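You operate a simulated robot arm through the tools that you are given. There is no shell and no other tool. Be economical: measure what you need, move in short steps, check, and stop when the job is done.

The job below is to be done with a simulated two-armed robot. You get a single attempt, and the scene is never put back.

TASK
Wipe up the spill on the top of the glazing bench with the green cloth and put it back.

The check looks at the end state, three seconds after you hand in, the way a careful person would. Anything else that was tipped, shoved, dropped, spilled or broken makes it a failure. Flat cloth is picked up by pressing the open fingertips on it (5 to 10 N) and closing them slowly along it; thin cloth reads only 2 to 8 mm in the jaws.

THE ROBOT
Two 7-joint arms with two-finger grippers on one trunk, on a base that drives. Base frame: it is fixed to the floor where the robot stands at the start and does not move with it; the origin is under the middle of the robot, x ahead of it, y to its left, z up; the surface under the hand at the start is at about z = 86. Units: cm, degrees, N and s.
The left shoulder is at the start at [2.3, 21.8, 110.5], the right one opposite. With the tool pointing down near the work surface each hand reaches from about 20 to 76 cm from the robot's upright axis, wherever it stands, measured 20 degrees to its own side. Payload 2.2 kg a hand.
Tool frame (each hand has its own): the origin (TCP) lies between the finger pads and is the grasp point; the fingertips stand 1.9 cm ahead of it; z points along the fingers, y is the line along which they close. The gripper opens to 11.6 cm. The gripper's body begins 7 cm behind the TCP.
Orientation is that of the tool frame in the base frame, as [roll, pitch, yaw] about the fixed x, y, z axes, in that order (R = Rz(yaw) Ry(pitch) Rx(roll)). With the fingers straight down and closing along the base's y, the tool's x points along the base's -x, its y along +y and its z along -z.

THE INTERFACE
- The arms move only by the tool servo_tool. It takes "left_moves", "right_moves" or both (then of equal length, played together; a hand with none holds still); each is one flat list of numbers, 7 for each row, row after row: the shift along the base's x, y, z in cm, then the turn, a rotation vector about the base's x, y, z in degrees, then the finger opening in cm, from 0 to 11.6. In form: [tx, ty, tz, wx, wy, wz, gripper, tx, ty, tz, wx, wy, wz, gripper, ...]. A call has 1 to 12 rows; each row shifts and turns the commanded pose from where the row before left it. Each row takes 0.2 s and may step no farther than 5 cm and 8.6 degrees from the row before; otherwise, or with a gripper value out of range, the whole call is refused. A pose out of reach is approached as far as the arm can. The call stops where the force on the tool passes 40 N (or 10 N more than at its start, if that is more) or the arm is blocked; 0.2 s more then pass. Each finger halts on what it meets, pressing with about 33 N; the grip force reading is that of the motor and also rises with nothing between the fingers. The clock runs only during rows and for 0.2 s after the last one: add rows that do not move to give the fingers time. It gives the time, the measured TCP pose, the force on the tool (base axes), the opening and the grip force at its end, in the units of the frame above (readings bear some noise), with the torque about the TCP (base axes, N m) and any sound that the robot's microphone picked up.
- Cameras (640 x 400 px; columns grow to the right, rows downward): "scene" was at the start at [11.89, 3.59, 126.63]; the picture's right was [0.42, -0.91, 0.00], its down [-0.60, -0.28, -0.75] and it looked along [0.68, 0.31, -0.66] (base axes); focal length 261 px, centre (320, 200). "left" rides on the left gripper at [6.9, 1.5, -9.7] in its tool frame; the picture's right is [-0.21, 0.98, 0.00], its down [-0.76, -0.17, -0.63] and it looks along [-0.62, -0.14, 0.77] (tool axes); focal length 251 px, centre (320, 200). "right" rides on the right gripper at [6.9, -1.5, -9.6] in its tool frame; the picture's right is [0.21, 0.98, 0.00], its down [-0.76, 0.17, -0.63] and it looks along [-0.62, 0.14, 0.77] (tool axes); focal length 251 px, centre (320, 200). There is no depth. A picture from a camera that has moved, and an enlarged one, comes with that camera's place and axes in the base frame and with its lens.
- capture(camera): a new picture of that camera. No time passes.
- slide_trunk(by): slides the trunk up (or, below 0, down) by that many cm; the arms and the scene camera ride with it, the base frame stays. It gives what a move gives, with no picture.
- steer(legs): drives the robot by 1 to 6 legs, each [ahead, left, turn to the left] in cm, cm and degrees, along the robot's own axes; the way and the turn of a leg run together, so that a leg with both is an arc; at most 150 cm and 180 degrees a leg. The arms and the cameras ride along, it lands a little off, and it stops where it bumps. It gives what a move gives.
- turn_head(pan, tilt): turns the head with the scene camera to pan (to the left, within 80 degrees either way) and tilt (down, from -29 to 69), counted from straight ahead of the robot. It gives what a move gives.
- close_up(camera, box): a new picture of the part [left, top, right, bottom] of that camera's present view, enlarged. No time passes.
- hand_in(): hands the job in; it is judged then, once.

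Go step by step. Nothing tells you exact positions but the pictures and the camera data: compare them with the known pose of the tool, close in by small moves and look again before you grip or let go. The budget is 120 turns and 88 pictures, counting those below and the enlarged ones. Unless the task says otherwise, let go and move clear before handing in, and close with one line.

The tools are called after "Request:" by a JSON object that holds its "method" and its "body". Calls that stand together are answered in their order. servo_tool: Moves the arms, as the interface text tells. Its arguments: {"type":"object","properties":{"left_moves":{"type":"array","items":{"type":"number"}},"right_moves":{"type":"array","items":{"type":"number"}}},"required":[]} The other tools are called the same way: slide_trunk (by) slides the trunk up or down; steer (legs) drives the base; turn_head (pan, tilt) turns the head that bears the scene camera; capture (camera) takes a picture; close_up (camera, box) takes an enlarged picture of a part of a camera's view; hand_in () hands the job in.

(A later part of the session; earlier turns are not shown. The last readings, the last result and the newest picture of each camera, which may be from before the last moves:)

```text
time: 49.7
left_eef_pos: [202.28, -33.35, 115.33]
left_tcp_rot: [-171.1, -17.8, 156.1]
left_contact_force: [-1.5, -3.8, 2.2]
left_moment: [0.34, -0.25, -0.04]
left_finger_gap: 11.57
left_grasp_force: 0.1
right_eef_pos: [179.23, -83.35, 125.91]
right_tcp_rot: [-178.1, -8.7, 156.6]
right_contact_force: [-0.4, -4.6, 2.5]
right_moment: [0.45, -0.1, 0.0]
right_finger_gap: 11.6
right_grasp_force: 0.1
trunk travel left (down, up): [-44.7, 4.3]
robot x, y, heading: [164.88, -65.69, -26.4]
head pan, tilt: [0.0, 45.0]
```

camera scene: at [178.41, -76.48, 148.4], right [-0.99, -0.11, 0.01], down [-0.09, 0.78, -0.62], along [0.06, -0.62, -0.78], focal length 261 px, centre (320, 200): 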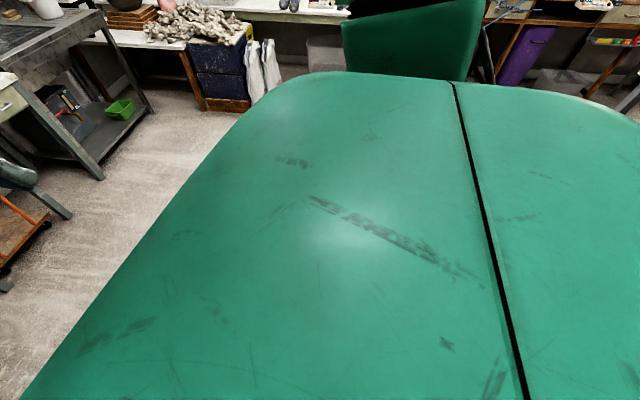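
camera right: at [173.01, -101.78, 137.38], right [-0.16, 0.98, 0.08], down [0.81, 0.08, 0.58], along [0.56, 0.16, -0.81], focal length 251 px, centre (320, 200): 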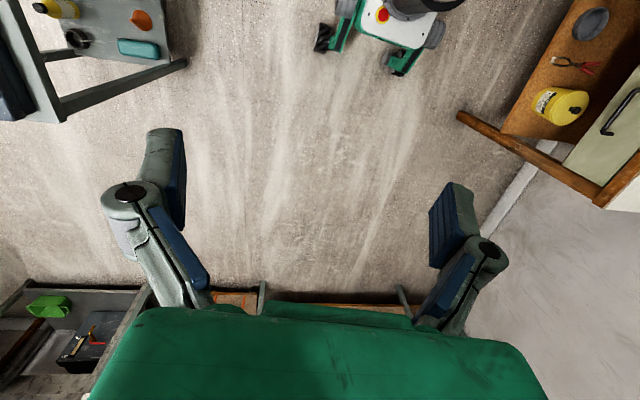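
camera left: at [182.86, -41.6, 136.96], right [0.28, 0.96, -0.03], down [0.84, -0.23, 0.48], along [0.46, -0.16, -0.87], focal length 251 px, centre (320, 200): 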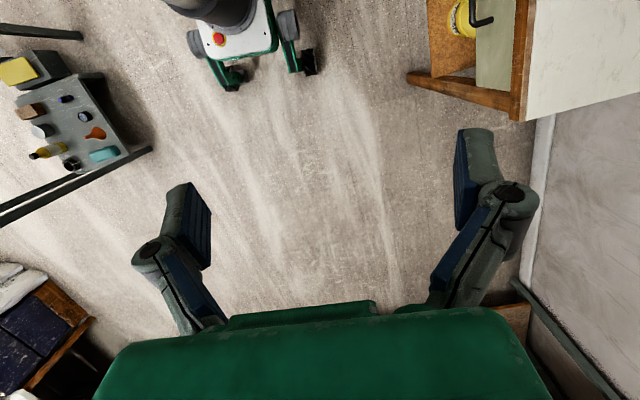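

The sway is shrinking. I'll pass a little more time, then lower the trunk in small steps.

Request:
{"method": "turn_head", "body": {"pan": 5, "tilt": 10}}

Request:
{"method": "turn_head", "body": {"pan": 5, "tilt": 60}}

Request:
{"method": "turn_head", "body": {"pan": 5, "tilt": 0}}

Request:
{"method": "turn_head", "body": {"pan": 5, "tilt": 60}}

Request:
{"method": "slide_trunk", "body": {"by": -2}}

```text
time: 50.7
left_eef_pos: [215.15, -49.27, 115.67]
left_tcp_rot: [-174.6, -21.5, 147.3]
left_contact_force: [2.0, -4.2, 2.6]
left_moment: [0.29, 0.06, -0.07]
left_finger_gap: 11.6
left_grasp_force: 0.0
right_eef_pos: [188.54, -97.43, 123.84]
right_tcp_rot: [176.6, -12.2, 147.7]
right_contact_force: [0.4, -2.6, 1.6]
right_moment: [0.17, 0.01, 0.06]
right_finger_gap: 11.61
right_grasp_force: 0.1
trunk travel left (down, up): [-44.7, 4.3]
robot x, y, heading: [176.47, -71.36, -31.4]
head pan, tilt: [5.0, 10.0]
```

```text
time: 51.9
left_eef_pos: [202.04, -48.46, 117.06]
left_tcp_rot: [178.3, -24.4, 153.9]
left_contact_force: [-2.0, -2.8, 0.5]
left_moment: [0.28, -0.13, -0.12]
left_finger_gap: 11.6
left_grasp_force: 0.0
right_eef_pos: [182.66, -100.82, 121.92]
right_tcp_rot: [168.8, -15.3, 152.4]
right_contact_force: [0.3, -4.5, -2.4]
right_moment: [0.41, 0.0, -0.08]
right_finger_gap: 11.59
right_grasp_force: 0.1
trunk travel left (down, up): [-44.7, 4.3]
robot x, y, heading: [166.59, -68.91, -24.4]
head pan, tilt: [5.0, 60.0]
```

```text
time: 53.2
left_eef_pos: [211.67, -49.23, 115.83]
left_tcp_rot: [-176.0, -22.1, 148.2]
left_contact_force: [2.5, -5.4, 2.4]
left_moment: [0.47, 0.28, -0.15]
left_finger_gap: 11.56
left_grasp_force: 0.0
right_eef_pos: [186.36, -98.16, 123.35]
right_tcp_rot: [175.0, -12.9, 148.5]
right_contact_force: [-2.3, -2.4, 1.0]
right_moment: [0.04, -0.21, -0.05]
right_finger_gap: 11.6
right_grasp_force: 0.1
trunk travel left (down, up): [-44.7, 4.3]
robot x, y, heading: [173.9, -70.55, -30.3]
head pan, tilt: [5.0, 0.0]
```

```text
time: 54.5
left_eef_pos: [211.91, -47.97, 115.37]
left_tcp_rot: [-176.4, -22.5, 147.3]
left_contact_force: [4.4, -6.1, 2.1]
left_moment: [0.39, 0.26, -0.1]
left_finger_gap: 11.59
left_grasp_force: 0.0
right_eef_pos: [186.6, -97.21, 123.47]
right_tcp_rot: [174.7, -12.6, 147.6]
right_contact_force: [-1.4, -0.8, 3.4]
right_moment: [0.08, -0.19, -0.01]
right_finger_gap: 11.58
right_grasp_force: 0.0
trunk travel left (down, up): [-44.7, 4.3]
robot x, y, heading: [174.04, -70.45, -30.3]
head pan, tilt: [5.0, 60.0]
```

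```text
time: 54.8
left_eef_pos: [207.29, -31.22, 114.66]
left_tcp_rot: [-171.3, -13.8, 153.2]
left_contact_force: [-2.8, -1.9, 2.0]
left_moment: [0.14, -0.26, 0.06]
left_finger_gap: 11.61
left_grasp_force: 0.1
right_eef_pos: [180.16, -79.58, 125.12]
right_tcp_rot: [-177.3, -6.2, 153.5]
right_contact_force: [1.8, -2.4, 2.3]
right_moment: [0.14, 0.07, 0.05]
right_finger_gap: 11.6
right_grasp_force: 0.1
trunk travel left (down, up): [-44.5, 4.5]
robot x, y, heading: [171.13, -64.03, -29.1]
head pan, tilt: [5.0, 60.0]
stopped: the arm was blocked; the commanded pose is now the measured one
```

It keeps being disturbed at each reset. I'll try a short drive away from the bench end to see if the base regains its hold.

Request:
{"method": "steer", "body": {"legs": [[0, -10, 0]]}}

Request:
{"method": "capture", "body": {"camera": "scene"}}

Request:
{"method": "capture", "body": {"camera": "left"}}

```text
time: 55.6
left_eef_pos: [207.7, -51.18, 116.76]
left_tcp_rot: [177.6, -19.9, 144.9]
left_contact_force: [-0.9, -2.7, 1.7]
left_moment: [0.2, -0.1, -0.07]
left_finger_gap: 11.62
left_grasp_force: 0.1
right_eef_pos: [175.49, -97.29, 122.15]
right_tcp_rot: [170.3, -12.6, 144.4]
right_contact_force: [0.0, -3.5, -1.1]
right_moment: [0.29, -0.08, -0.07]
right_finger_gap: 11.63
right_grasp_force: 0.0
trunk travel left (down, up): [-44.5, 4.5]
robot x, y, heading: [169.27, -68.4, -36.8]
head pan, tilt: [5.0, 60.0]
stopped in leg 1: the robot was blocked; the commanded pose is now the measured one
```

```text
52 pictures are left
camera scene: at [172.99, -83.09, 143.79], right [-0.53, -0.85, -0.07], down [-0.72, 0.49, -0.5], along [0.46, -0.21, -0.86], focal length 261 px, centre (320, 200)
```

scene: 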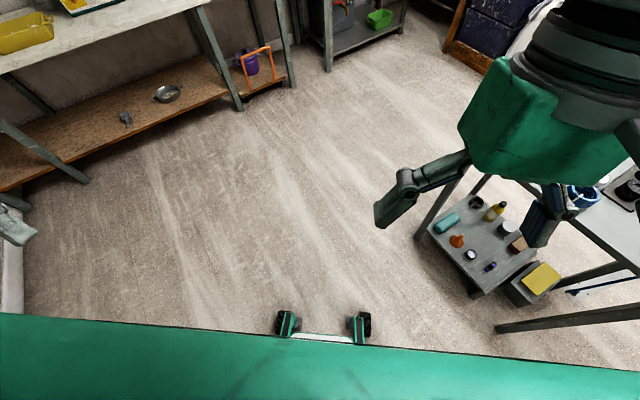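

```text
51 pictures are left
camera left: at [205.7, -48.45, 128.42], right [0.74, 0.67, -0.03], down [0.65, -0.69, 0.33], along [0.2, -0.27, -0.94], focal length 251 px, centre (320, 200)
```

left: 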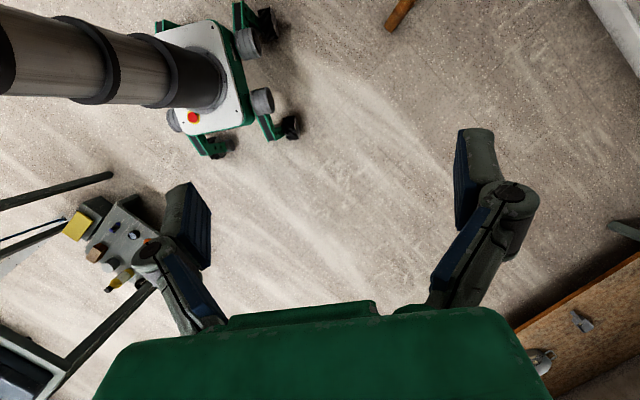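

I see the small caster base; the robot is rocking with its trunk high. I'll let time pass with tiny head turns and watch the sway.

Request:
{"method": "turn_head", "body": {"pan": 10, "tilt": 60}}

Request:
{"method": "turn_head", "body": {"pan": 5, "tilt": 60}}

Request:
{"method": "turn_head", "body": {"pan": 10, "tilt": 60}}

Request:
{"method": "turn_head", "body": {"pan": 5, "tilt": 60}}

Request:
{"method": "turn_head", "body": {"pan": 10, "tilt": 60}}

Request:
{"method": "turn_head", "body": {"pan": 5, "tilt": 60}}

Request:
{"method": "turn_head", "body": {"pan": 10, "tilt": 60}}

Request:
{"method": "turn_head", "body": {"pan": 5, "tilt": 60}}

Request:
{"method": "turn_head", "body": {"pan": 10, "tilt": 60}}

Request:
{"method": "turn_head", "body": {"pan": 5, "tilt": 60}}

```text
time: 56.3
left_eef_pos: [203.31, -49.04, 117.04]
left_tcp_rot: [-177.2, -16.0, 152.6]
left_contact_force: [-0.2, -2.0, -7.6]
left_moment: [0.22, 0.2, -0.1]
left_finger_gap: 11.59
left_grasp_force: 0.1
right_eef_pos: [170.79, -94.0, 122.12]
right_tcp_rot: [177.8, -6.5, 150.5]
right_contact_force: [-4.5, 1.0, -5.3]
right_moment: [-0.05, -0.35, -0.02]
right_finger_gap: 11.58
right_grasp_force: 0.0
trunk travel left (down, up): [-44.5, 4.5]
robot x, y, heading: [165.02, -64.89, -37.1]
head pan, tilt: [10.0, 60.0]
```

```text
time: 57.0
left_eef_pos: [215.38, -48.32, 114.69]
left_tcp_rot: [-174.1, -20.6, 148.5]
left_contact_force: [-1.9, 1.0, 1.9]
left_moment: [-0.17, -0.24, 0.08]
left_finger_gap: 11.57
left_grasp_force: 0.1
right_eef_pos: [182.93, -92.84, 122.44]
right_tcp_rot: [179.4, -11.7, 147.6]
right_contact_force: [3.8, -2.2, 0.3]
right_moment: [0.22, 0.3, 0.1]
right_finger_gap: 11.6
right_grasp_force: 0.1
trunk travel left (down, up): [-44.5, 4.5]
robot x, y, heading: [172.42, -68.09, -37.6]
head pan, tilt: [5.0, 60.0]
```

```text
time: 57.6
left_eef_pos: [196.43, -53.13, 119.23]
left_tcp_rot: [178.8, -16.1, 150.5]
left_contact_force: [-1.7, 3.7, 2.9]
left_moment: [-0.38, -0.28, -0.04]
left_finger_gap: 11.6
left_grasp_force: 0.1
right_eef_pos: [163.79, -98.28, 121.2]
right_tcp_rot: [173.3, -7.6, 148.8]
right_contact_force: [-2.0, 2.9, 4.1]
right_moment: [-0.31, -0.24, -0.05]
right_finger_gap: 11.6
right_grasp_force: 0.1
trunk travel left (down, up): [-44.5, 4.5]
robot x, y, heading: [163.26, -65.99, -37.0]
head pan, tilt: [10.0, 60.0]
```

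```text
time: 58.3
left_eef_pos: [219.37, -47.75, 114.17]
left_tcp_rot: [-173.8, -19.9, 147.7]
left_contact_force: [7.0, -1.4, 2.8]
left_moment: [0.13, 0.42, 0.03]
left_finger_gap: 11.58
left_grasp_force: 0.0
right_eef_pos: [185.08, -91.74, 122.06]
right_tcp_rot: [-178.6, -12.1, 147.0]
right_contact_force: [39.0, -10.3, -8.3]
right_moment: [1.16, 5.25, -1.24]
right_finger_gap: 11.6
right_grasp_force: 0.0
trunk travel left (down, up): [-44.5, 4.5]
robot x, y, heading: [173.0, -66.02, -38.7]
head pan, tilt: [5.0, 60.0]
```

```text
time: 58.9
left_eef_pos: [193.85, -52.8, 119.01]
left_tcp_rot: [178.4, -16.6, 151.2]
left_contact_force: [-5.2, 14.4, -0.4]
left_moment: [-1.25, -0.44, 0.23]
left_finger_gap: 11.59
left_grasp_force: 0.0
right_eef_pos: [161.62, -98.35, 120.48]
right_tcp_rot: [172.8, -8.4, 149.5]
right_contact_force: [2.6, 2.9, 3.1]
right_moment: [-0.35, 0.28, 0.02]
right_finger_gap: 11.59
right_grasp_force: 0.1
trunk travel left (down, up): [-44.5, 4.5]
robot x, y, heading: [161.33, -65.18, -35.9]
head pan, tilt: [10.0, 60.0]
```

```text
time: 59.6
left_eef_pos: [212.02, -40.16, 113.22]
left_tcp_rot: [-171.4, -19.3, 151.1]
left_contact_force: [0.5, -3.4, -0.6]
left_moment: [0.29, -0.01, -0.1]
left_finger_gap: 11.59
left_grasp_force: 0.1
right_eef_pos: [181.21, -85.75, 122.44]
right_tcp_rot: [-177.2, -10.2, 150.5]
right_contact_force: [2.9, -4.9, -1.2]
right_moment: [0.41, 0.29, 0.0]
right_finger_gap: 11.61
right_grasp_force: 0.0
trunk travel left (down, up): [-44.5, 4.5]
robot x, y, heading: [169.38, -65.02, -35.2]
head pan, tilt: [5.0, 60.0]
```

```text
time: 60.2
left_eef_pos: [198.33, -57.49, 119.12]
left_tcp_rot: [179.1, -17.4, 151.3]
left_contact_force: [-2.7, 2.6, -2.7]
left_moment: [-0.22, -0.19, -0.02]
left_finger_gap: 11.59
left_grasp_force: 0.1
right_eef_pos: [166.07, -103.26, 120.38]
right_tcp_rot: [173.2, -8.8, 149.7]
right_contact_force: [-0.4, 1.8, 0.0]
right_moment: [-0.17, -0.02, -0.02]
right_finger_gap: 11.6
right_grasp_force: 0.1
trunk travel left (down, up): [-44.5, 4.5]
robot x, y, heading: [166.91, -69.45, -36.4]
head pan, tilt: [10.0, 60.0]
```

```text
time: 60.9
left_eef_pos: [216.23, -39.99, 114.33]
left_tcp_rot: [-173.7, -13.0, 148.1]
left_contact_force: [0.4, -2.3, 1.7]
left_moment: [0.15, -0.07, -0.03]
left_finger_gap: 11.6
left_grasp_force: 0.2
right_eef_pos: [182.62, -83.92, 124.15]
right_tcp_rot: [-179.9, -5.6, 146.6]
right_contact_force: [4.2, -4.3, 0.5]
right_moment: [0.34, 0.37, 0.04]
right_finger_gap: 11.61
right_grasp_force: 0.0
trunk travel left (down, up): [-44.5, 4.5]
robot x, y, heading: [169.68, -63.64, -37.0]
head pan, tilt: [5.0, 60.0]
```

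```text
time: 61.6
left_eef_pos: [198.08, -56.52, 119.46]
left_tcp_rot: [178.0, -17.8, 153.1]
left_contact_force: [2.7, 3.9, 0.9]
left_moment: [-0.35, 0.19, 0.09]
left_finger_gap: 11.59
left_grasp_force: 0.0
right_eef_pos: [167.23, -103.08, 120.53]
right_tcp_rot: [172.3, -9.6, 151.4]
right_contact_force: [2.0, 3.2, 1.8]
right_moment: [-0.36, 0.15, 0.0]
right_finger_gap: 11.56
right_grasp_force: 0.3
trunk travel left (down, up): [-44.5, 4.5]
robot x, y, heading: [165.71, -67.96, -34.8]
head pan, tilt: [10.0, 60.0]
```

```text
time: 62.2
left_eef_pos: [212.91, -37.96, 114.56]
left_tcp_rot: [-172.4, -13.3, 148.5]
left_contact_force: [-0.8, -2.9, 2.1]
left_moment: [0.28, -0.18, 0.0]
left_finger_gap: 11.6
left_grasp_force: 0.1
right_eef_pos: [179.96, -82.08, 125.32]
right_tcp_rot: [-178.6, -5.1, 147.4]
right_contact_force: [2.4, -4.4, 3.0]
right_moment: [0.42, 0.19, 0.01]
right_finger_gap: 11.59
right_grasp_force: 0.1
trunk travel left (down, up): [-44.5, 4.5]
robot x, y, heading: [168.02, -63.68, -37.2]
head pan, tilt: [5.0, 60.0]
```

The rocking persists as long as the trunk is high, so I'll lower it in repeated attempts.

Request:
{"method": "slide_trunk", "body": {"by": -25}}

Request:
{"method": "slide_trunk", "body": {"by": -25}}

Request:
{"method": "slide_trunk", "body": {"by": -25}}

Request:
{"method": "slide_trunk", "body": {"by": -25}}

```text
time: 62.6
left_eef_pos: [196.34, -55.85, 117.67]
left_tcp_rot: [-173.5, -19.8, 155.6]
left_contact_force: [0.4, -4.3, -3.5]
left_moment: [0.41, 0.2, -0.18]
left_finger_gap: 11.55
left_grasp_force: 0.0
right_eef_pos: [161.65, -96.6, 120.46]
right_tcp_rot: [176.6, -4.2, 149.9]
right_contact_force: [-4.0, -2.4, -6.5]
right_moment: [0.31, -0.43, -0.07]
right_finger_gap: 11.56
right_grasp_force: 0.0
trunk travel left (down, up): [-44.4, 4.6]
robot x, y, heading: [161.28, -60.81, -43.5]
head pan, tilt: [5.0, 60.0]
stopped: the arm was blocked; the commanded pose is now the measured one
```

```text
time: 62.9
left_eef_pos: [195.47, -68.61, 119.59]
left_tcp_rot: [178.3, -15.9, 148.6]
left_contact_force: [1.1, 3.8, -0.2]
left_moment: [-0.28, 0.16, 0.05]
left_finger_gap: 11.61
left_grasp_force: 0.1
right_eef_pos: [158.95, -109.05, 119.14]
right_tcp_rot: [169.1, -3.9, 143.8]
right_contact_force: [2.8, 4.1, 0.1]
right_moment: [-0.34, 0.18, -0.06]
right_finger_gap: 11.61
right_grasp_force: 0.0
trunk travel left (down, up): [-44.3, 4.7]
robot x, y, heading: [164.2, -68.03, -44.7]
head pan, tilt: [5.0, 60.0]
stopped: the arm was blocked; the commanded pose is now the measured one
```

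```text
time: 63.3
left_eef_pos: [211.58, -60.1, 114.31]
left_tcp_rot: [-172.1, -18.2, 140.9]
left_contact_force: [0.9, -2.2, -0.6]
left_moment: [0.23, 0.13, -0.01]
left_finger_gap: 11.59
left_grasp_force: 0.1
right_eef_pos: [172.61, -97.1, 121.49]
right_tcp_rot: [177.0, -7.4, 138.2]
right_contact_force: [1.2, -3.3, -0.5]
right_moment: [0.3, 0.15, 0.02]
right_finger_gap: 11.61
right_grasp_force: 0.1
trunk travel left (down, up): [-44.1, 4.9]
robot x, y, heading: [167.94, -69.53, -47.7]
head pan, tilt: [5.0, 60.0]
stopped: the arm was blocked; the commanded pose is now the measured one
```

```text
time: 63.8
left_eef_pos: [195.09, -73.47, 117.25]
left_tcp_rot: [179.8, -16.8, 141.9]
left_contact_force: [3.1, -0.5, 1.7]
left_moment: [0.0, 0.16, -0.03]
left_finger_gap: 11.64
left_grasp_force: 0.1
right_eef_pos: [156.94, -110.83, 116.77]
right_tcp_rot: [166.5, -4.6, 137.4]
right_contact_force: [-0.3, 0.5, 2.5]
right_moment: [-0.1, 0.1, -0.01]
right_finger_gap: 11.58
right_grasp_force: 0.0
trunk travel left (down, up): [-42.7, 6.3]
robot x, y, heading: [165.32, -70.33, -48.2]
head pan, tilt: [5.0, 60.0]
stopped: the arm was blocked; the commanded pose is now the measured one
```

The trunk does creep down in each attempt. I'll repeat it, watching the pose.

Request:
{"method": "slide_trunk", "body": {"by": -25}}

Request:
{"method": "slide_trunk", "body": {"by": -25}}

Request:
{"method": "slide_trunk", "body": {"by": -25}}

Request:
{"method": "slide_trunk", "body": {"by": -25}}

Request:
{"method": "slide_trunk", "body": {"by": -25}}

Request:
{"method": "slide_trunk", "body": {"by": -25}}

```text
time: 64.3
left_eef_pos: [211.62, -60.85, 110.74]
left_tcp_rot: [-172.3, -18.1, 136.0]
left_contact_force: [2.6, -0.2, 1.3]
left_moment: [0.01, 0.14, 0.09]
left_finger_gap: 11.59
left_grasp_force: 0.0
right_eef_pos: [172.26, -96.55, 118.34]
right_tcp_rot: [173.2, -9.5, 132.8]
right_contact_force: [2.7, -0.8, -0.4]
right_moment: [-0.03, 0.29, 0.11]
right_finger_gap: 11.6
right_grasp_force: 0.0
trunk travel left (down, up): [-41.9, 7.1]
robot x, y, heading: [167.4, -69.78, -49.3]
head pan, tilt: [5.0, 60.0]
stopped: the arm was blocked; the commanded pose is now the measured one
```

```text
time: 64.9
left_eef_pos: [196.45, -74.57, 113.96]
left_tcp_rot: [-179.5, -16.8, 139.2]
left_contact_force: [3.6, -2.2, 1.7]
left_moment: [0.18, 0.19, -0.03]
left_finger_gap: 11.58
left_grasp_force: 0.1
right_eef_pos: [158.49, -111.11, 113.96]
right_tcp_rot: [163.9, -5.7, 134.7]
right_contact_force: [-0.2, 1.0, 3.2]
right_moment: [-0.07, 0.0, -0.07]
right_finger_gap: 11.59
right_grasp_force: 0.0
trunk travel left (down, up): [-40.3, 8.7]
robot x, y, heading: [166.12, -71.45, -48.9]
head pan, tilt: [5.0, 60.0]
stopped: the arm was blocked; the commanded pose is now the measured one
```

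```text
time: 65.4
left_eef_pos: [213.54, -62.67, 107.61]
left_tcp_rot: [-174.0, -16.3, 133.4]
left_contact_force: [1.3, 1.7, 0.7]
left_moment: [-0.2, 0.09, 0.12]
left_finger_gap: 11.59
left_grasp_force: 0.0
right_eef_pos: [173.98, -97.8, 115.53]
right_tcp_rot: [169.9, -10.3, 128.9]
right_contact_force: [2.7, -0.8, 0.6]
right_moment: [0.0, 0.28, 0.14]
right_finger_gap: 11.57
right_grasp_force: 0.0
trunk travel left (down, up): [-39.4, 9.6]
robot x, y, heading: [168.21, -71.16, -49.9]
head pan, tilt: [5.0, 60.0]
stopped: the arm was blocked; the commanded pose is now the measured one
```

```text
time: 66.0
left_eef_pos: [198.93, -76.08, 111.39]
left_tcp_rot: [179.1, -13.9, 136.8]
left_contact_force: [2.3, 0.4, 2.4]
left_moment: [-0.01, 0.27, -0.03]
left_finger_gap: 11.57
left_grasp_force: 0.1
right_eef_pos: [160.63, -111.97, 111.57]
right_tcp_rot: [161.2, -4.8, 131.6]
right_contact_force: [0.7, 0.2, 2.1]
right_moment: [-0.09, 0.05, -0.04]
right_finger_gap: 11.59
right_grasp_force: 0.0
trunk travel left (down, up): [-37.7, 11.3]
robot x, y, heading: [167.87, -72.64, -49.0]
head pan, tilt: [5.0, 60.0]
stopped: the arm was blocked; the commanded pose is now the measured one
```

```text
time: 66.5
left_eef_pos: [216.33, -63.85, 104.26]
left_tcp_rot: [-175.4, -14.1, 131.9]
left_contact_force: [1.5, 0.1, -0.1]
left_moment: [-0.05, 0.13, 0.05]
left_finger_gap: 11.58
left_grasp_force: 0.2
right_eef_pos: [176.38, -98.22, 112.66]
right_tcp_rot: [168.2, -10.0, 126.6]
right_contact_force: [3.7, 0.4, 0.6]
right_moment: [-0.06, 0.33, 0.17]
right_finger_gap: 11.58
right_grasp_force: 0.1
trunk travel left (down, up): [-36.7, 12.3]
robot x, y, heading: [169.9, -71.97, -50.0]
head pan, tilt: [5.0, 60.0]
stopped: the arm was blocked; the commanded pose is now the measured one
```

```text
time: 67.1
left_eef_pos: [201.31, -77.6, 108.79]
left_tcp_rot: [177.3, -10.8, 134.8]
left_contact_force: [2.6, -0.3, 1.8]
left_moment: [0.0, 0.26, -0.01]
left_finger_gap: 11.59
left_grasp_force: 0.1
right_eef_pos: [162.67, -112.83, 109.01]
right_tcp_rot: [158.3, -5.2, 128.8]
right_contact_force: [0.7, 2.8, 1.1]
right_moment: [-0.12, 0.04, -0.06]
right_finger_gap: 11.59
right_grasp_force: 0.0
trunk travel left (down, up): [-35.2, 13.8]
robot x, y, heading: [169.15, -73.96, -49.8]
head pan, tilt: [5.0, 60.0]
stopped: the arm was blocked; the commanded pose is now the measured one
```

It's working: about 1.3 cm per call. I'll keep going.

Request:
{"method": "slide_trunk", "body": {"by": -25}}

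Request:
{"method": "slide_trunk", "body": {"by": -25}}

Request:
{"method": "slide_trunk", "body": {"by": -25}}

Request:
{"method": "slide_trunk", "body": {"by": -25}}

Request:
{"method": "slide_trunk", "body": {"by": -25}}

Request:
{"method": "slide_trunk", "body": {"by": -25}}

Request:
{"method": "slide_trunk", "body": {"by": -25}}

Request:
{"method": "slide_trunk", "body": {"by": -20}}

```text
time: 67.6
left_eef_pos: [218.52, -64.75, 101.26]
left_tcp_rot: [-177.0, -12.1, 130.5]
left_contact_force: [0.2, -0.5, 0.7]
left_moment: [0.06, 0.1, 0.05]
left_finger_gap: 11.58
left_grasp_force: 0.1
right_eef_pos: [178.65, -98.78, 110.08]
right_tcp_rot: [166.2, -9.8, 124.5]
right_contact_force: [2.8, -1.0, 0.0]
right_moment: [0.01, 0.21, 0.13]
right_finger_gap: 11.59
right_grasp_force: 0.0
trunk travel left (down, up): [-34.3, 14.7]
robot x, y, heading: [171.11, -73.23, -50.1]
head pan, tilt: [5.0, 60.0]
stopped: the arm was blocked; the commanded pose is now the measured one
```

```text
time: 68.2
left_eef_pos: [203.86, -78.94, 106.34]
left_tcp_rot: [175.4, -8.0, 132.3]
left_contact_force: [3.3, -0.7, 2.6]
left_moment: [0.04, 0.23, 0.0]
left_finger_gap: 11.6
left_grasp_force: 0.1
right_eef_pos: [164.69, -113.49, 106.41]
right_tcp_rot: [155.8, -6.1, 126.2]
right_contact_force: [0.3, 2.3, 0.3]
right_moment: [-0.15, 0.0, -0.07]
right_finger_gap: 11.61
right_grasp_force: 0.0
trunk travel left (down, up): [-32.8, 16.2]
robot x, y, heading: [169.69, -75.26, -49.7]
head pan, tilt: [5.0, 60.0]
stopped: the arm was blocked; the commanded pose is now the measured one
```

```text
time: 68.7
left_eef_pos: [220.67, -65.31, 98.18]
left_tcp_rot: [-178.5, -10.4, 129.0]
left_contact_force: [-0.8, -1.7, -0.1]
left_moment: [0.2, -0.04, 0.0]
left_finger_gap: 11.58
left_grasp_force: 0.1
right_eef_pos: [180.77, -98.97, 107.3]
right_tcp_rot: [164.5, -10.2, 122.4]
right_contact_force: [0.3, -1.2, -1.6]
right_moment: [0.13, 0.1, 0.11]
right_finger_gap: 11.6
right_grasp_force: 0.0
trunk travel left (down, up): [-31.9, 17.1]
robot x, y, heading: [171.84, -74.12, -50.3]
head pan, tilt: [5.0, 60.0]
stopped: the arm was blocked; the commanded pose is now the measured one
```

```text
time: 69.2
left_eef_pos: [206.04, -80.25, 104.25]
left_tcp_rot: [173.3, -5.4, 130.1]
left_contact_force: [3.4, -1.9, 5.8]
left_moment: [0.05, 0.29, 0.01]
left_finger_gap: 11.6
left_grasp_force: 0.1
right_eef_pos: [166.5, -114.2, 103.82]
right_tcp_rot: [153.3, -7.1, 123.8]
right_contact_force: [0.9, 1.7, 0.9]
right_moment: [-0.11, 0.12, -0.08]
right_finger_gap: 11.58
right_grasp_force: 0.0
trunk travel left (down, up): [-30.4, 18.6]
robot x, y, heading: [170.65, -75.98, -49.6]
head pan, tilt: [5.0, 60.0]
stopped: the arm was blocked; the commanded pose is now the measured one
```

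```text
time: 69.7
left_eef_pos: [222.67, -65.72, 95.19]
left_tcp_rot: [-179.9, -8.7, 127.3]
left_contact_force: [-0.8, -1.2, 0.3]
left_moment: [0.05, -0.02, 0.06]
left_finger_gap: 11.57
left_grasp_force: 0.1
right_eef_pos: [182.83, -99.37, 104.98]
right_tcp_rot: [162.7, -10.4, 120.1]
right_contact_force: [1.1, -2.5, -0.4]
right_moment: [0.13, 0.08, 0.15]
right_finger_gap: 11.6
right_grasp_force: 0.1
trunk travel left (down, up): [-29.5, 19.5]
robot x, y, heading: [172.86, -74.98, -49.9]
head pan, tilt: [5.0, 60.0]
stopped: the arm was blocked; the commanded pose is now the measured one
```

```text
time: 70.3
left_eef_pos: [208.04, -80.91, 101.67]
left_tcp_rot: [171.3, -4.2, 128.0]
left_contact_force: [2.2, 0.1, 1.9]
left_moment: [-0.02, 0.19, -0.03]
left_finger_gap: 11.59
left_grasp_force: 0.1
right_eef_pos: [168.56, -114.75, 101.61]
right_tcp_rot: [150.7, -8.6, 121.6]
right_contact_force: [0.1, 1.4, 0.8]
right_moment: [-0.2, 0.02, -0.09]
right_finger_gap: 11.61
right_grasp_force: 0.2
trunk travel left (down, up): [-28.3, 20.7]
robot x, y, heading: [171.7, -76.92, -49.4]
head pan, tilt: [5.0, 60.0]
stopped: the arm was blocked; the commanded pose is now the measured one
```

```text
time: 70.8
left_eef_pos: [224.58, -66.02, 92.4]
left_tcp_rot: [178.0, -7.5, 125.8]
left_contact_force: [-1.3, -0.1, 0.5]
left_moment: [0.03, -0.03, 0.04]
left_finger_gap: 11.61
left_grasp_force: 0.1
right_eef_pos: [184.78, -99.52, 102.71]
right_tcp_rot: [160.6, -10.9, 118.2]
right_contact_force: [0.2, -1.6, -1.2]
right_moment: [0.22, 0.03, 0.11]
right_finger_gap: 11.59
right_grasp_force: 0.1
trunk travel left (down, up): [-27.4, 21.6]
robot x, y, heading: [173.91, -75.09, -49.6]
head pan, tilt: [5.0, 60.0]
stopped: the arm was blocked; the commanded pose is now the measured one
```

```text
time: 71.3
left_eef_pos: [210.21, -81.43, 98.9]
left_tcp_rot: [168.5, -3.4, 126.0]
left_contact_force: [-13.6, -26.8, 5.5]
left_moment: [2.16, -1.11, -0.11]
left_finger_gap: 11.59
left_grasp_force: 0.0
right_eef_pos: [170.3, -115.17, 98.95]
right_tcp_rot: [148.4, -10.2, 119.3]
right_contact_force: [0.4, -0.4, -0.6]
right_moment: [0.12, -0.07, -0.01]
right_finger_gap: 11.61
right_grasp_force: 0.0
trunk travel left (down, up): [-25.9, 23.1]
robot x, y, heading: [172.65, -78.01, -49.3]
head pan, tilt: [5.0, 60.0]
stopped: the arm was blocked; the commanded pose is now the measured one
```

The trunk is back at its starting height. Now I'll check whether it settles and what's near the left hand.

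Request:
{"method": "turn_head", "body": {"pan": 40, "tilt": 50}}

Request:
{"method": "turn_head", "body": {"pan": -10, "tilt": 50}}

Request:
{"method": "capture", "body": {"camera": "scene"}}

Request:
{"method": "capture", "body": {"camera": "left"}}

```text
time: 72.3
left_eef_pos: [210.83, -80.08, 97.91]
left_tcp_rot: [167.5, -5.3, 127.0]
left_contact_force: [1.2, -0.8, 1.5]
left_moment: [0.05, 0.08, -0.01]
left_finger_gap: 11.6
left_grasp_force: 0.2
right_eef_pos: [170.96, -114.75, 98.87]
right_tcp_rot: [149.6, -10.6, 119.7]
right_contact_force: [1.7, 3.1, 0.6]
right_moment: [-0.23, 0.19, -0.05]
right_finger_gap: 11.64
right_grasp_force: 0.1
trunk travel left (down, up): [-25.9, 23.1]
robot x, y, heading: [171.71, -78.32, -49.3]
head pan, tilt: [40.0, 50.0]
```

```text
time: 73.5
left_eef_pos: [217.46, -76.8, 95.95]
left_tcp_rot: [170.1, -5.5, 125.7]
left_contact_force: [0.2, -3.7, -3.9]
left_moment: [0.37, 0.03, 0.04]
left_finger_gap: 11.62
left_grasp_force: 0.1
right_eef_pos: [176.74, -110.38, 100.0]
right_tcp_rot: [152.5, -10.7, 118.3]
right_contact_force: [-2.8, -1.2, 0.7]
right_moment: [0.11, -0.23, -0.01]
right_finger_gap: 11.59
right_grasp_force: 0.0
trunk travel left (down, up): [-25.9, 23.1]
robot x, y, heading: [174.27, -78.41, -50.3]
head pan, tilt: [-10.0, 50.0]
```

```text
50 pictures are left
camera scene: at [177.2, -92.24, 125.92], right [-0.87, -0.49, -0.04], down [-0.36, 0.69, -0.63], along [0.34, -0.53, -0.78], focal length 261 px, centre (320, 200)
```

scene: 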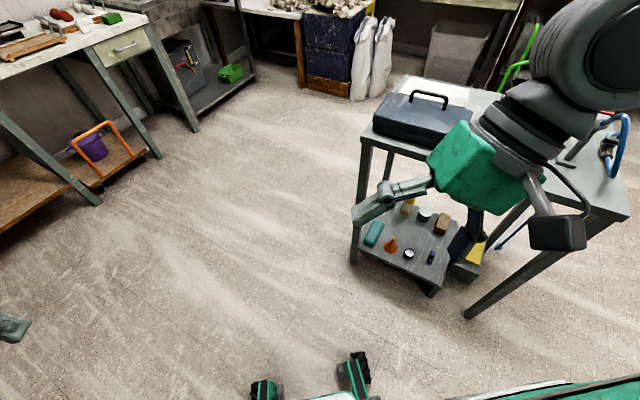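

```text
49 pictures are left
camera left: at [214.03, -71.99, 106.36], right [0.92, 0.37, 0.14], down [0.25, -0.82, 0.52], along [0.31, -0.44, -0.84], focal length 251 px, centre (320, 200)
```

left: 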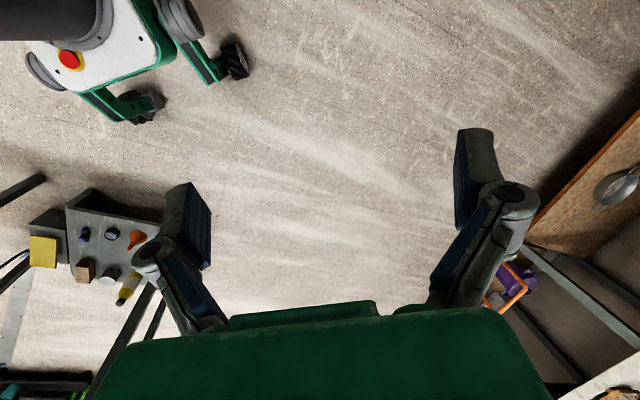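

The right hand is close to the cart, so I must move away from it. First I'll see if the sway has died down.

Request:
{"method": "turn_head", "body": {"pan": -12, "tilt": 50}}

Request:
{"method": "turn_head", "body": {"pan": -14, "tilt": 50}}

Request:
{"method": "turn_head", "body": {"pan": -16, "tilt": 50}}

Request:
{"method": "turn_head", "body": {"pan": -18, "tilt": 50}}

```text
time: 74.2
left_eef_pos: [210.56, -79.65, 98.31]
left_tcp_rot: [171.0, -3.7, 126.6]
left_contact_force: [0.5, -3.7, 3.2]
left_moment: [0.21, -0.03, -0.01]
left_finger_gap: 11.59
left_grasp_force: 0.1
right_eef_pos: [171.16, -113.38, 99.26]
right_tcp_rot: [149.9, -10.0, 119.9]
right_contact_force: [0.9, 1.7, 0.6]
right_moment: [-0.09, 0.13, -0.06]
right_finger_gap: 11.59
right_grasp_force: 0.0
trunk travel left (down, up): [-25.9, 23.1]
robot x, y, heading: [172.02, -77.87, -49.2]
head pan, tilt: [-12.0, 50.0]
```

```text
time: 74.8
left_eef_pos: [222.28, -69.75, 93.83]
left_tcp_rot: [175.9, -4.1, 126.7]
left_contact_force: [-3.2, 0.5, 0.0]
left_moment: [-0.09, -0.11, 0.03]
left_finger_gap: 11.62
left_grasp_force: 0.1
right_eef_pos: [182.37, -103.8, 101.62]
right_tcp_rot: [157.1, -7.7, 118.4]
right_contact_force: [0.2, -1.8, 0.4]
right_moment: [0.09, 0.03, 0.03]
right_finger_gap: 11.58
right_grasp_force: 0.1
trunk travel left (down, up): [-25.9, 23.1]
robot x, y, heading: [174.25, -75.09, -50.0]
head pan, tilt: [-14.0, 50.0]
```

```text
time: 75.4
left_eef_pos: [217.1, -80.19, 96.76]
left_tcp_rot: [168.4, -6.0, 124.4]
left_contact_force: [1.7, 0.5, 2.4]
left_moment: [-0.14, 0.1, -0.03]
left_finger_gap: 11.61
left_grasp_force: 0.1
right_eef_pos: [175.17, -112.96, 99.71]
right_tcp_rot: [150.8, -12.1, 116.8]
right_contact_force: [0.0, 0.1, 0.5]
right_moment: [0.04, 0.0, -0.03]
right_finger_gap: 11.63
right_grasp_force: 0.0
trunk travel left (down, up): [-25.9, 23.1]
robot x, y, heading: [174.77, -79.14, -51.6]
head pan, tilt: [-16.0, 50.0]
```

```text
time: 76.0
left_eef_pos: [209.38, -76.73, 97.54]
left_tcp_rot: [175.6, -4.0, 125.9]
left_contact_force: [0.3, -0.7, 1.2]
left_moment: [-0.07, -0.02, -0.02]
left_finger_gap: 11.57
left_grasp_force: 0.1
right_eef_pos: [169.37, -108.85, 99.97]
right_tcp_rot: [150.9, -9.2, 117.9]
right_contact_force: [-1.9, 3.4, 2.2]
right_moment: [-0.31, -0.12, -0.18]
right_finger_gap: 11.6
right_grasp_force: 0.0
trunk travel left (down, up): [-25.9, 23.1]
robot x, y, heading: [170.33, -75.61, -51.3]
head pan, tilt: [-18.0, 50.0]
```

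It still sways a few centimetres. I'll try to back away from the cart.

Request:
{"method": "steer", "body": {"legs": [[-15, 0, 0]]}}

Request:
{"method": "steer", "body": {"legs": [[-10, 0, 15]]}}

```text
time: 77.0
left_eef_pos: [215.9, -88.96, 98.01]
left_tcp_rot: [168.0, -0.7, 112.8]
left_contact_force: [-1.1, 0.5, 2.3]
left_moment: [0.04, -0.13, -0.07]
left_finger_gap: 11.56
left_grasp_force: 0.0
right_eef_pos: [169.22, -114.05, 100.91]
right_tcp_rot: [146.6, -9.4, 104.0]
right_contact_force: [-1.3, 0.9, 0.7]
right_moment: [-0.11, -0.07, -0.09]
right_finger_gap: 11.59
right_grasp_force: 0.1
trunk travel left (down, up): [-25.9, 23.1]
robot x, y, heading: [174.75, -80.37, -61.4]
head pan, tilt: [-18.0, 50.0]
stopped in leg 1: the robot was blocked; the commanded pose is now the measured one
```

```text
time: 78.0
left_eef_pos: [218.73, -88.03, 98.14]
left_tcp_rot: [165.6, -0.4, 114.7]
left_contact_force: [0.5, -2.4, 2.6]
left_moment: [0.23, 0.08, 0.02]
left_finger_gap: 11.6
left_grasp_force: 0.0
right_eef_pos: [173.14, -115.07, 101.12]
right_tcp_rot: [144.5, -9.8, 105.8]
right_contact_force: [0.4, 0.1, -0.3]
right_moment: [0.0, 0.04, -0.09]
right_finger_gap: 11.56
right_grasp_force: 0.0
trunk travel left (down, up): [-25.9, 23.1]
robot x, y, heading: [176.3, -80.14, -59.2]
head pan, tilt: [-18.0, 50.0]
stopped in leg 1: the robot was blocked; the commanded pose is now the measured one
```

Longer legs get interrupted, so I'll try very short legs that can finish and re-anchor the base.

Request:
{"method": "steer", "body": {"legs": [[-1, 0, 0]]}}

Request:
{"method": "steer", "body": {"legs": [[-2, 0, 0]]}}

Request:
{"method": "steer", "body": {"legs": [[0, 0, 2]]}}

```text
time: 79.0
left_eef_pos: [221.73, -85.55, 98.1]
left_tcp_rot: [163.5, 0.8, 115.2]
left_contact_force: [0.1, -2.4, 2.0]
left_moment: [0.22, 0.01, 0.01]
left_finger_gap: 11.62
left_grasp_force: 0.0
right_eef_pos: [175.8, -113.3, 102.14]
right_tcp_rot: [142.1, -9.8, 105.6]
right_contact_force: [0.1, 0.6, 1.5]
right_moment: [-0.02, 0.06, 0.01]
right_finger_gap: 11.6
right_grasp_force: 0.0
trunk travel left (down, up): [-25.9, 23.1]
robot x, y, heading: [176.87, -79.18, -58.4]
head pan, tilt: [-18.0, 50.0]
stopped in leg 1: the robot was blocked; the commanded pose is now the measured one
```

```text
time: 80.0
left_eef_pos: [223.99, -84.65, 98.62]
left_tcp_rot: [160.0, 2.3, 113.9]
left_contact_force: [-0.5, -4.1, 3.9]
left_moment: [0.38, -0.01, 0.07]
left_finger_gap: 11.6
left_grasp_force: 0.0
right_eef_pos: [177.35, -111.89, 103.73]
right_tcp_rot: [138.9, -9.5, 104.2]
right_contact_force: [0.0, -0.3, 1.5]
right_moment: [0.01, 0.07, -0.05]
right_finger_gap: 11.62
right_grasp_force: 0.1
trunk travel left (down, up): [-25.9, 23.1]
robot x, y, heading: [177.33, -78.14, -59.1]
head pan, tilt: [-18.0, 50.0]
stopped in leg 1: the robot was blocked; the commanded pose is now the measured one
```

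```text
time: 80.9
left_eef_pos: [227.17, -80.79, 98.81]
left_tcp_rot: [157.5, 3.1, 116.4]
left_contact_force: [0.5, -2.7, 1.9]
left_moment: [0.21, 0.07, 0.06]
left_finger_gap: 11.59
left_grasp_force: 0.0
right_eef_pos: [181.31, -110.55, 104.99]
right_tcp_rot: [136.2, -9.5, 106.5]
right_contact_force: [-0.1, -1.3, 2.6]
right_moment: [0.02, 0.08, 0.0]
right_finger_gap: 11.63
right_grasp_force: 0.1
trunk travel left (down, up): [-25.9, 23.1]
robot x, y, heading: [178.59, -77.8, -56.4]
head pan, tilt: [-18.0, 50.0]
stopped in leg 1: the robot was blocked; the commanded pose is now the measured one
```

I want to see whether something really touches the base, so I'll take views from both hands and the head.

Request:
{"method": "capture", "body": {"camera": "right"}}

Request:
{"method": "turn_head", "body": {"pan": -80, "tilt": 69}}

Request:
{"method": "capture", "body": {"camera": "scene"}}

Request:
{"method": "turn_head", "body": {"pan": 80, "tilt": 20}}

Request:
{"method": "capture", "body": {"camera": "scene"}}

```text
48 pictures are left
camera right: at [172.33, -107.17, 112.05], right [0.65, 0.3, 0.7], down [-0.07, -0.9, 0.44], along [0.76, -0.33, -0.56], focal length 251 px, centre (320, 200)
```

right: 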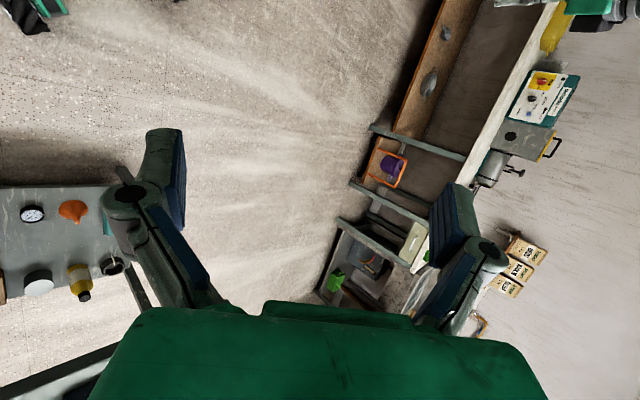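

```text
time: 82.3
left_eef_pos: [230.41, -75.54, 97.57]
left_tcp_rot: [154.6, -1.1, 115.5]
left_contact_force: [0.4, -0.9, 4.6]
left_moment: [0.03, 0.13, -0.02]
left_finger_gap: 11.64
left_grasp_force: 0.0
right_eef_pos: [184.35, -105.81, 106.13]
right_tcp_rot: [136.6, -11.8, 106.9]
right_contact_force: [-0.7, -2.2, 2.8]
right_moment: [0.05, 0.13, 0.03]
right_finger_gap: 11.62
right_grasp_force: 0.0
trunk travel left (down, up): [-25.9, 23.1]
robot x, y, heading: [178.14, -77.14, -56.3]
head pan, tilt: [-80.0, 68.8]
```

```text
47 pictures are left
camera scene: at [171.2, -88.53, 123.68], right [-0.69, 0.72, 0.0], down [0.69, 0.65, -0.31], along [-0.22, -0.22, -0.95], focal length 261 px, centre (320, 200)
```

scene: 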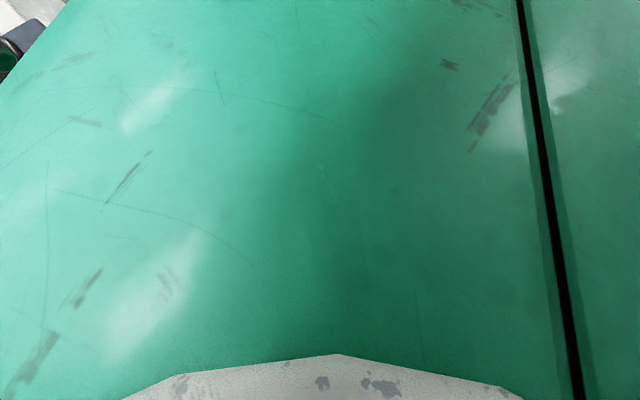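

```text
time: 84.7
left_eef_pos: [231.15, -75.58, 95.26]
left_tcp_rot: [163.1, 2.1, 118.2]
left_contact_force: [1.2, -2.7, -1.2]
left_moment: [0.33, 0.17, 0.08]
left_finger_gap: 11.59
left_grasp_force: 0.0
right_eef_pos: [185.66, -105.18, 105.2]
right_tcp_rot: [141.3, -7.3, 106.1]
right_contact_force: [0.4, 3.1, -2.4]
right_moment: [-0.17, -0.14, -0.14]
right_finger_gap: 11.59
right_grasp_force: 0.0
trunk travel left (down, up): [-25.9, 23.1]
robot x, y, heading: [178.62, -75.81, -57.1]
head pan, tilt: [80.0, 20.0]
```

```text
46 pictures are left
camera scene: at [193.53, -71.78, 130.85], right [0.46, -0.89, 0.0], down [-0.28, -0.15, -0.95], along [0.84, 0.43, -0.32], focal length 261 px, centre (320, 200)
```

scene: 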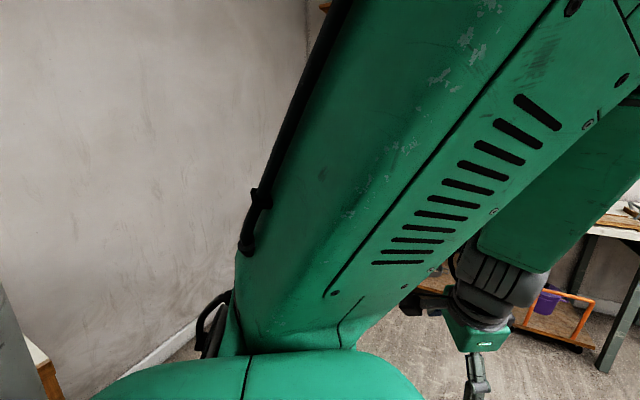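

The camera is now level, so it may be settling. I'll check with a short null move.

Request:
{"method": "servo_tool", "body": {"left_moves": [0, 0, 0, 0, 0, 0, 11.6, 0, 0, 0, 0, 0, 0, 11.6, 0, 0, 0, 0, 0, 0, 11.6, 0, 0, 0, 0, 0, 0, 11.6]}}

Request:
{"method": "servo_tool", "body": {"left_moves": [0, 0, 0, 0, 0, 0, 11.6]}}

Request:
{"method": "turn_head", "body": {"pan": 0, "tilt": 40}}

```text
time: 85.0
left_eef_pos: [223.31, -82.81, 100.21]
left_tcp_rot: [153.9, 2.0, 115.7]
left_contact_force: [1.5, 0.3, 1.9]
left_moment: [0.01, 0.18, -0.01]
left_finger_gap: 11.63
left_grasp_force: 0.0
right_eef_pos: [177.08, -112.85, 104.9]
right_tcp_rot: [133.5, -10.9, 106.7]
right_contact_force: [0.4, 1.4, 0.7]
right_moment: [-0.03, 0.06, -0.09]
right_finger_gap: 11.61
right_grasp_force: 0.1
trunk travel left (down, up): [-25.9, 23.1]
robot x, y, heading: [176.18, -78.0, -56.1]
head pan, tilt: [80.0, 20.0]
stopped in row 1 (right hand): the arm was blocked; the commanded pose is now the measured one
```

```text
time: 85.5
left_eef_pos: [236.46, -72.21, 93.23]
left_tcp_rot: [163.5, 2.7, 117.4]
left_contact_force: [-4.1, 3.6, -1.8]
left_moment: [-0.26, -0.4, -0.03]
left_finger_gap: 11.59
left_grasp_force: 0.1
right_eef_pos: [191.56, -101.39, 106.49]
right_tcp_rot: [142.1, -7.8, 106.1]
right_contact_force: [0.4, 0.2, 0.2]
right_moment: [0.0, 0.08, 0.06]
right_finger_gap: 11.56
right_grasp_force: 0.0
trunk travel left (down, up): [-25.9, 23.1]
robot x, y, heading: [178.54, -76.96, -56.2]
head pan, tilt: [80.0, 20.0]
stopped in row 1 (left hand): the arm was blocked; the commanded pose is now the measured one
```

```text
time: 87.0
left_eef_pos: [227.32, -78.6, 97.63]
left_tcp_rot: [156.8, 1.1, 116.0]
left_contact_force: [0.0, -0.3, 0.9]
left_moment: [0.09, -0.01, -0.01]
left_finger_gap: 11.6
left_grasp_force: 0.0
right_eef_pos: [181.29, -108.34, 105.6]
right_tcp_rot: [135.9, -10.8, 106.4]
right_contact_force: [0.0, -0.3, 0.7]
right_moment: [0.0, 0.01, 0.01]
right_finger_gap: 11.61
right_grasp_force: 0.0
trunk travel left (down, up): [-25.9, 23.1]
robot x, y, heading: [176.92, -78.64, -56.6]
head pan, tilt: [0.0, 40.0]
```

Readings at this moment look calmer. I'll pass more time with slow head motion only.

Request:
{"method": "turn_head", "body": {"pan": -1, "tilt": 40}}

Request:
{"method": "turn_head", "body": {"pan": -1, "tilt": 41}}

Request:
{"method": "turn_head", "body": {"pan": -1, "tilt": 42}}

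Request:
{"method": "turn_head", "body": {"pan": -1, "tilt": 43}}

Request:
{"method": "turn_head", "body": {"pan": -1, "tilt": 44}}

Request:
{"method": "turn_head", "body": {"pan": -1, "tilt": 45}}

```text
time: 87.6
left_eef_pos: [229.21, -78.34, 98.15]
left_tcp_rot: [157.0, 4.1, 116.0]
left_contact_force: [0.3, -0.4, 1.0]
left_moment: [-0.03, 0.07, -0.02]
left_finger_gap: 11.58
left_grasp_force: 0.1
right_eef_pos: [183.25, -107.99, 106.47]
right_tcp_rot: [135.6, -8.9, 105.6]
right_contact_force: [0.6, 0.7, 0.2]
right_moment: [-0.04, 0.08, -0.02]
right_finger_gap: 11.63
right_grasp_force: 0.1
trunk travel left (down, up): [-25.9, 23.1]
robot x, y, heading: [176.98, -77.88, -56.3]
head pan, tilt: [-1.0, 40.0]
```

```text
time: 88.2
left_eef_pos: [237.23, -71.32, 92.99]
left_tcp_rot: [163.8, 2.5, 117.3]
left_contact_force: [-4.7, 4.3, -3.2]
left_moment: [-0.36, -0.47, -0.06]
left_finger_gap: 11.58
left_grasp_force: 0.0
right_eef_pos: [192.47, -100.59, 106.34]
right_tcp_rot: [142.4, -7.9, 106.3]
right_contact_force: [-0.5, -0.6, 0.5]
right_moment: [-0.01, 0.04, 0.04]
right_finger_gap: 11.61
right_grasp_force: 0.1
trunk travel left (down, up): [-25.9, 23.1]
robot x, y, heading: [178.99, -76.65, -56.1]
head pan, tilt: [-1.0, 41.0]
```

```text
time: 88.8
left_eef_pos: [224.94, -80.6, 98.84]
left_tcp_rot: [155.4, 0.8, 115.9]
left_contact_force: [0.8, 0.3, -0.1]
left_moment: [-0.01, 0.08, -0.07]
left_finger_gap: 11.6
left_grasp_force: 0.3
right_eef_pos: [178.87, -110.42, 105.48]
right_tcp_rot: [134.6, -11.4, 106.6]
right_contact_force: [1.0, -0.2, 1.2]
right_moment: [-0.02, 0.12, -0.02]
right_finger_gap: 11.59
right_grasp_force: 0.1
trunk travel left (down, up): [-25.9, 23.1]
robot x, y, heading: [176.22, -78.38, -56.5]
head pan, tilt: [-1.0, 42.0]
```

```text
time: 89.4
left_eef_pos: [233.23, -75.46, 95.63]
left_tcp_rot: [161.6, 4.8, 116.6]
left_contact_force: [0.3, 0.6, -1.4]
left_moment: [-0.08, 0.0, 0.01]
left_finger_gap: 11.61
left_grasp_force: 0.0
right_eef_pos: [187.42, -104.03, 106.59]
right_tcp_rot: [140.0, -6.7, 104.9]
right_contact_force: [1.8, 1.5, -0.1]
right_moment: [-0.08, 0.08, -0.04]
right_finger_gap: 11.59
right_grasp_force: 0.0
trunk travel left (down, up): [-25.9, 23.1]
robot x, y, heading: [177.34, -75.88, -57.2]
head pan, tilt: [-1.0, 43.0]
```

```text
time: 90.0
left_eef_pos: [235.67, -75.66, 95.16]
left_tcp_rot: [159.1, 1.3, 114.9]
left_contact_force: [0.4, -2.4, 1.4]
left_moment: [0.23, 0.06, 0.09]
left_finger_gap: 11.61
left_grasp_force: 0.1
right_eef_pos: [189.72, -104.85, 106.96]
right_tcp_rot: [138.1, -10.1, 105.0]
right_contact_force: [0.5, -2.8, -0.4]
right_moment: [0.13, 0.09, 0.21]
right_finger_gap: 11.59
right_grasp_force: 0.1
trunk travel left (down, up): [-25.9, 23.1]
robot x, y, heading: [179.51, -78.41, -57.5]
head pan, tilt: [-1.0, 44.0]
```

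```text
time: 90.6
left_eef_pos: [223.68, -80.95, 100.01]
left_tcp_rot: [154.0, 2.9, 115.2]
left_contact_force: [-1.2, 0.9, 1.4]
left_moment: [-0.02, -0.05, -0.08]
left_finger_gap: 11.59
left_grasp_force: 0.0
right_eef_pos: [177.23, -110.56, 106.06]
right_tcp_rot: [133.1, -10.1, 105.8]
right_contact_force: [-0.9, 0.6, 1.5]
right_moment: [-0.09, -0.02, -0.21]
right_finger_gap: 11.6
right_grasp_force: 0.1
trunk travel left (down, up): [-25.9, 23.1]
robot x, y, heading: [175.59, -78.35, -57.0]
head pan, tilt: [-1.0, 45.0]
```

The rocking is self-sustained at this height. There's free floor around, so I'll lower the trunk further.

Request:
{"method": "slide_trunk", "body": {"by": -24}}

Request:
{"method": "slide_trunk", "body": {"by": -24}}

Request:
{"method": "slide_trunk", "body": {"by": -24}}

Request:
{"method": "slide_trunk", "body": {"by": -20}}

Request:
{"method": "slide_trunk", "body": {"by": -20}}

Request:
{"method": "slide_trunk", "body": {"by": -20}}

Request:
{"method": "slide_trunk", "body": {"by": -18}}

Request:
{"method": "slide_trunk", "body": {"by": -15}}

```text
time: 91.1
left_eef_pos: [244.22, -75.09, 89.8]
left_tcp_rot: [161.9, 1.5, 111.9]
left_contact_force: [-1.2, 1.5, -2.5]
left_moment: [-0.21, -0.13, 0.0]
left_finger_gap: 11.56
left_grasp_force: 0.0
right_eef_pos: [197.86, -101.37, 106.88]
right_tcp_rot: [140.9, -9.2, 101.2]
right_contact_force: [0.5, 0.7, -3.4]
right_moment: [-0.01, -0.08, 0.03]
right_finger_gap: 11.55
right_grasp_force: 0.1
trunk travel left (down, up): [-25.0, 24.0]
robot x, y, heading: [180.68, -80.15, -60.1]
head pan, tilt: [-1.0, 45.0]
stopped: the arm was blocked; the commanded pose is now the measured one
```

```text
time: 91.7
left_eef_pos: [227.74, -87.37, 98.96]
left_tcp_rot: [150.9, 5.8, 110.5]
left_contact_force: [2.5, 0.9, 3.6]
left_moment: [-0.02, 0.34, -0.08]
left_finger_gap: 11.6
left_grasp_force: 0.0
right_eef_pos: [178.7, -114.05, 105.01]
right_tcp_rot: [129.8, -9.1, 100.5]
right_contact_force: [-0.2, -0.3, 3.7]
right_moment: [-0.04, 0.14, -0.05]
right_finger_gap: 11.59
right_grasp_force: 0.0
trunk travel left (down, up): [-24.0, 25.0]
robot x, y, heading: [177.61, -80.15, -60.9]
head pan, tilt: [-1.0, 45.0]
stopped: the arm was blocked; the commanded pose is now the measured one
```

```text
time: 92.2
left_eef_pos: [246.06, -76.28, 88.24]
left_tcp_rot: [157.0, 3.1, 109.6]
left_contact_force: [-1.4, 1.9, -3.5]
left_moment: [-0.17, -0.22, -0.03]
left_finger_gap: 11.57
left_grasp_force: 0.1
right_eef_pos: [198.34, -101.81, 105.83]
right_tcp_rot: [136.6, -9.1, 99.1]
right_contact_force: [-0.9, 1.4, -3.3]
right_moment: [-0.06, -0.28, -0.08]
right_finger_gap: 11.57
right_grasp_force: 0.0
trunk travel left (down, up): [-22.8, 26.2]
robot x, y, heading: [180.35, -79.98, -61.1]
head pan, tilt: [-1.0, 45.0]
stopped: the arm was blocked; the commanded pose is now the measured one
```

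```text
time: 92.7
left_eef_pos: [229.88, -88.47, 97.53]
left_tcp_rot: [145.6, 6.1, 108.7]
left_contact_force: [0.7, 0.2, 1.6]
left_moment: [0.03, 0.17, -0.09]
left_finger_gap: 11.6
left_grasp_force: 0.0
right_eef_pos: [179.91, -115.16, 104.02]
right_tcp_rot: [125.0, -9.9, 99.6]
right_contact_force: [-1.3, 1.0, 2.5]
right_moment: [0.0, 0.14, -0.14]
right_finger_gap: 11.62
right_grasp_force: 0.0
trunk travel left (down, up): [-21.5, 27.5]
robot x, y, heading: [178.16, -81.43, -61.1]
head pan, tilt: [-1.0, 45.0]
stopped: the arm was blocked; the commanded pose is now the measured one
```

```text
time: 93.2
left_eef_pos: [248.09, -77.08, 86.45]
left_tcp_rot: [153.1, 4.5, 108.7]
left_contact_force: [-2.1, 1.8, -3.8]
left_moment: [-0.18, -0.3, -0.07]
left_finger_gap: 11.56
left_grasp_force: 0.0
right_eef_pos: [199.68, -102.64, 104.47]
right_tcp_rot: [132.9, -8.9, 98.5]
right_contact_force: [-0.6, 2.0, -3.2]
right_moment: [-0.07, -0.29, -0.07]
right_finger_gap: 11.55
right_grasp_force: 0.1
trunk travel left (down, up): [-20.3, 28.7]
robot x, y, heading: [180.46, -80.73, -61.5]
head pan, tilt: [-1.0, 45.0]
stopped: the arm was blocked; the commanded pose is now the measured one
```

```text
time: 93.8
left_eef_pos: [232.07, -88.92, 96.24]
left_tcp_rot: [141.2, 6.9, 107.6]
left_contact_force: [0.3, -1.2, 3.6]
left_moment: [0.07, 0.19, -0.02]
left_finger_gap: 11.6
left_grasp_force: 0.0
right_eef_pos: [181.69, -116.04, 103.08]
right_tcp_rot: [121.1, -10.3, 99.1]
right_contact_force: [-1.4, 0.3, 2.5]
right_moment: [0.0, 0.11, -0.1]
right_finger_gap: 11.6
right_grasp_force: 0.0
trunk travel left (down, up): [-19.1, 29.9]
robot x, y, heading: [178.8, -82.27, -61.3]
head pan, tilt: [-1.0, 45.0]
stopped: the arm was blocked; the commanded pose is now the measured one
```

```text
time: 94.2
left_eef_pos: [250.13, -77.92, 85.03]
left_tcp_rot: [149.2, 5.8, 107.9]
left_contact_force: [-1.4, 1.5, -3.7]
left_moment: [-0.19, -0.22, -0.07]
left_finger_gap: 11.55
left_grasp_force: 0.0
right_eef_pos: [201.28, -103.81, 103.41]
right_tcp_rot: [129.5, -8.6, 97.8]
right_contact_force: [0.2, 1.6, -3.1]
right_moment: [-0.12, -0.15, -0.09]
right_finger_gap: 11.54
right_grasp_force: 0.1
trunk travel left (down, up): [-18.0, 31.0]
robot x, y, heading: [181.77, -81.1, -61.6]
head pan, tilt: [-1.0, 45.0]
stopped: the arm was blocked; the commanded pose is now the measured one
```

```text
time: 94.8
left_eef_pos: [233.99, -89.65, 94.95]
left_tcp_rot: [137.1, 7.5, 106.5]
left_contact_force: [-0.8, -1.6, 3.5]
left_moment: [0.1, 0.04, 0.04]
left_finger_gap: 11.61
left_grasp_force: 0.1
right_eef_pos: [182.87, -116.9, 101.83]
right_tcp_rot: [117.4, -10.5, 98.4]
right_contact_force: [-1.4, 0.1, 1.4]
right_moment: [-0.01, -0.03, -0.1]
right_finger_gap: 11.6
right_grasp_force: 0.0
trunk travel left (down, up): [-16.5, 32.5]
robot x, y, heading: [179.61, -83.53, -61.1]
head pan, tilt: [-1.0, 45.0]
stopped: the arm was blocked; the commanded pose is now the measured one
```

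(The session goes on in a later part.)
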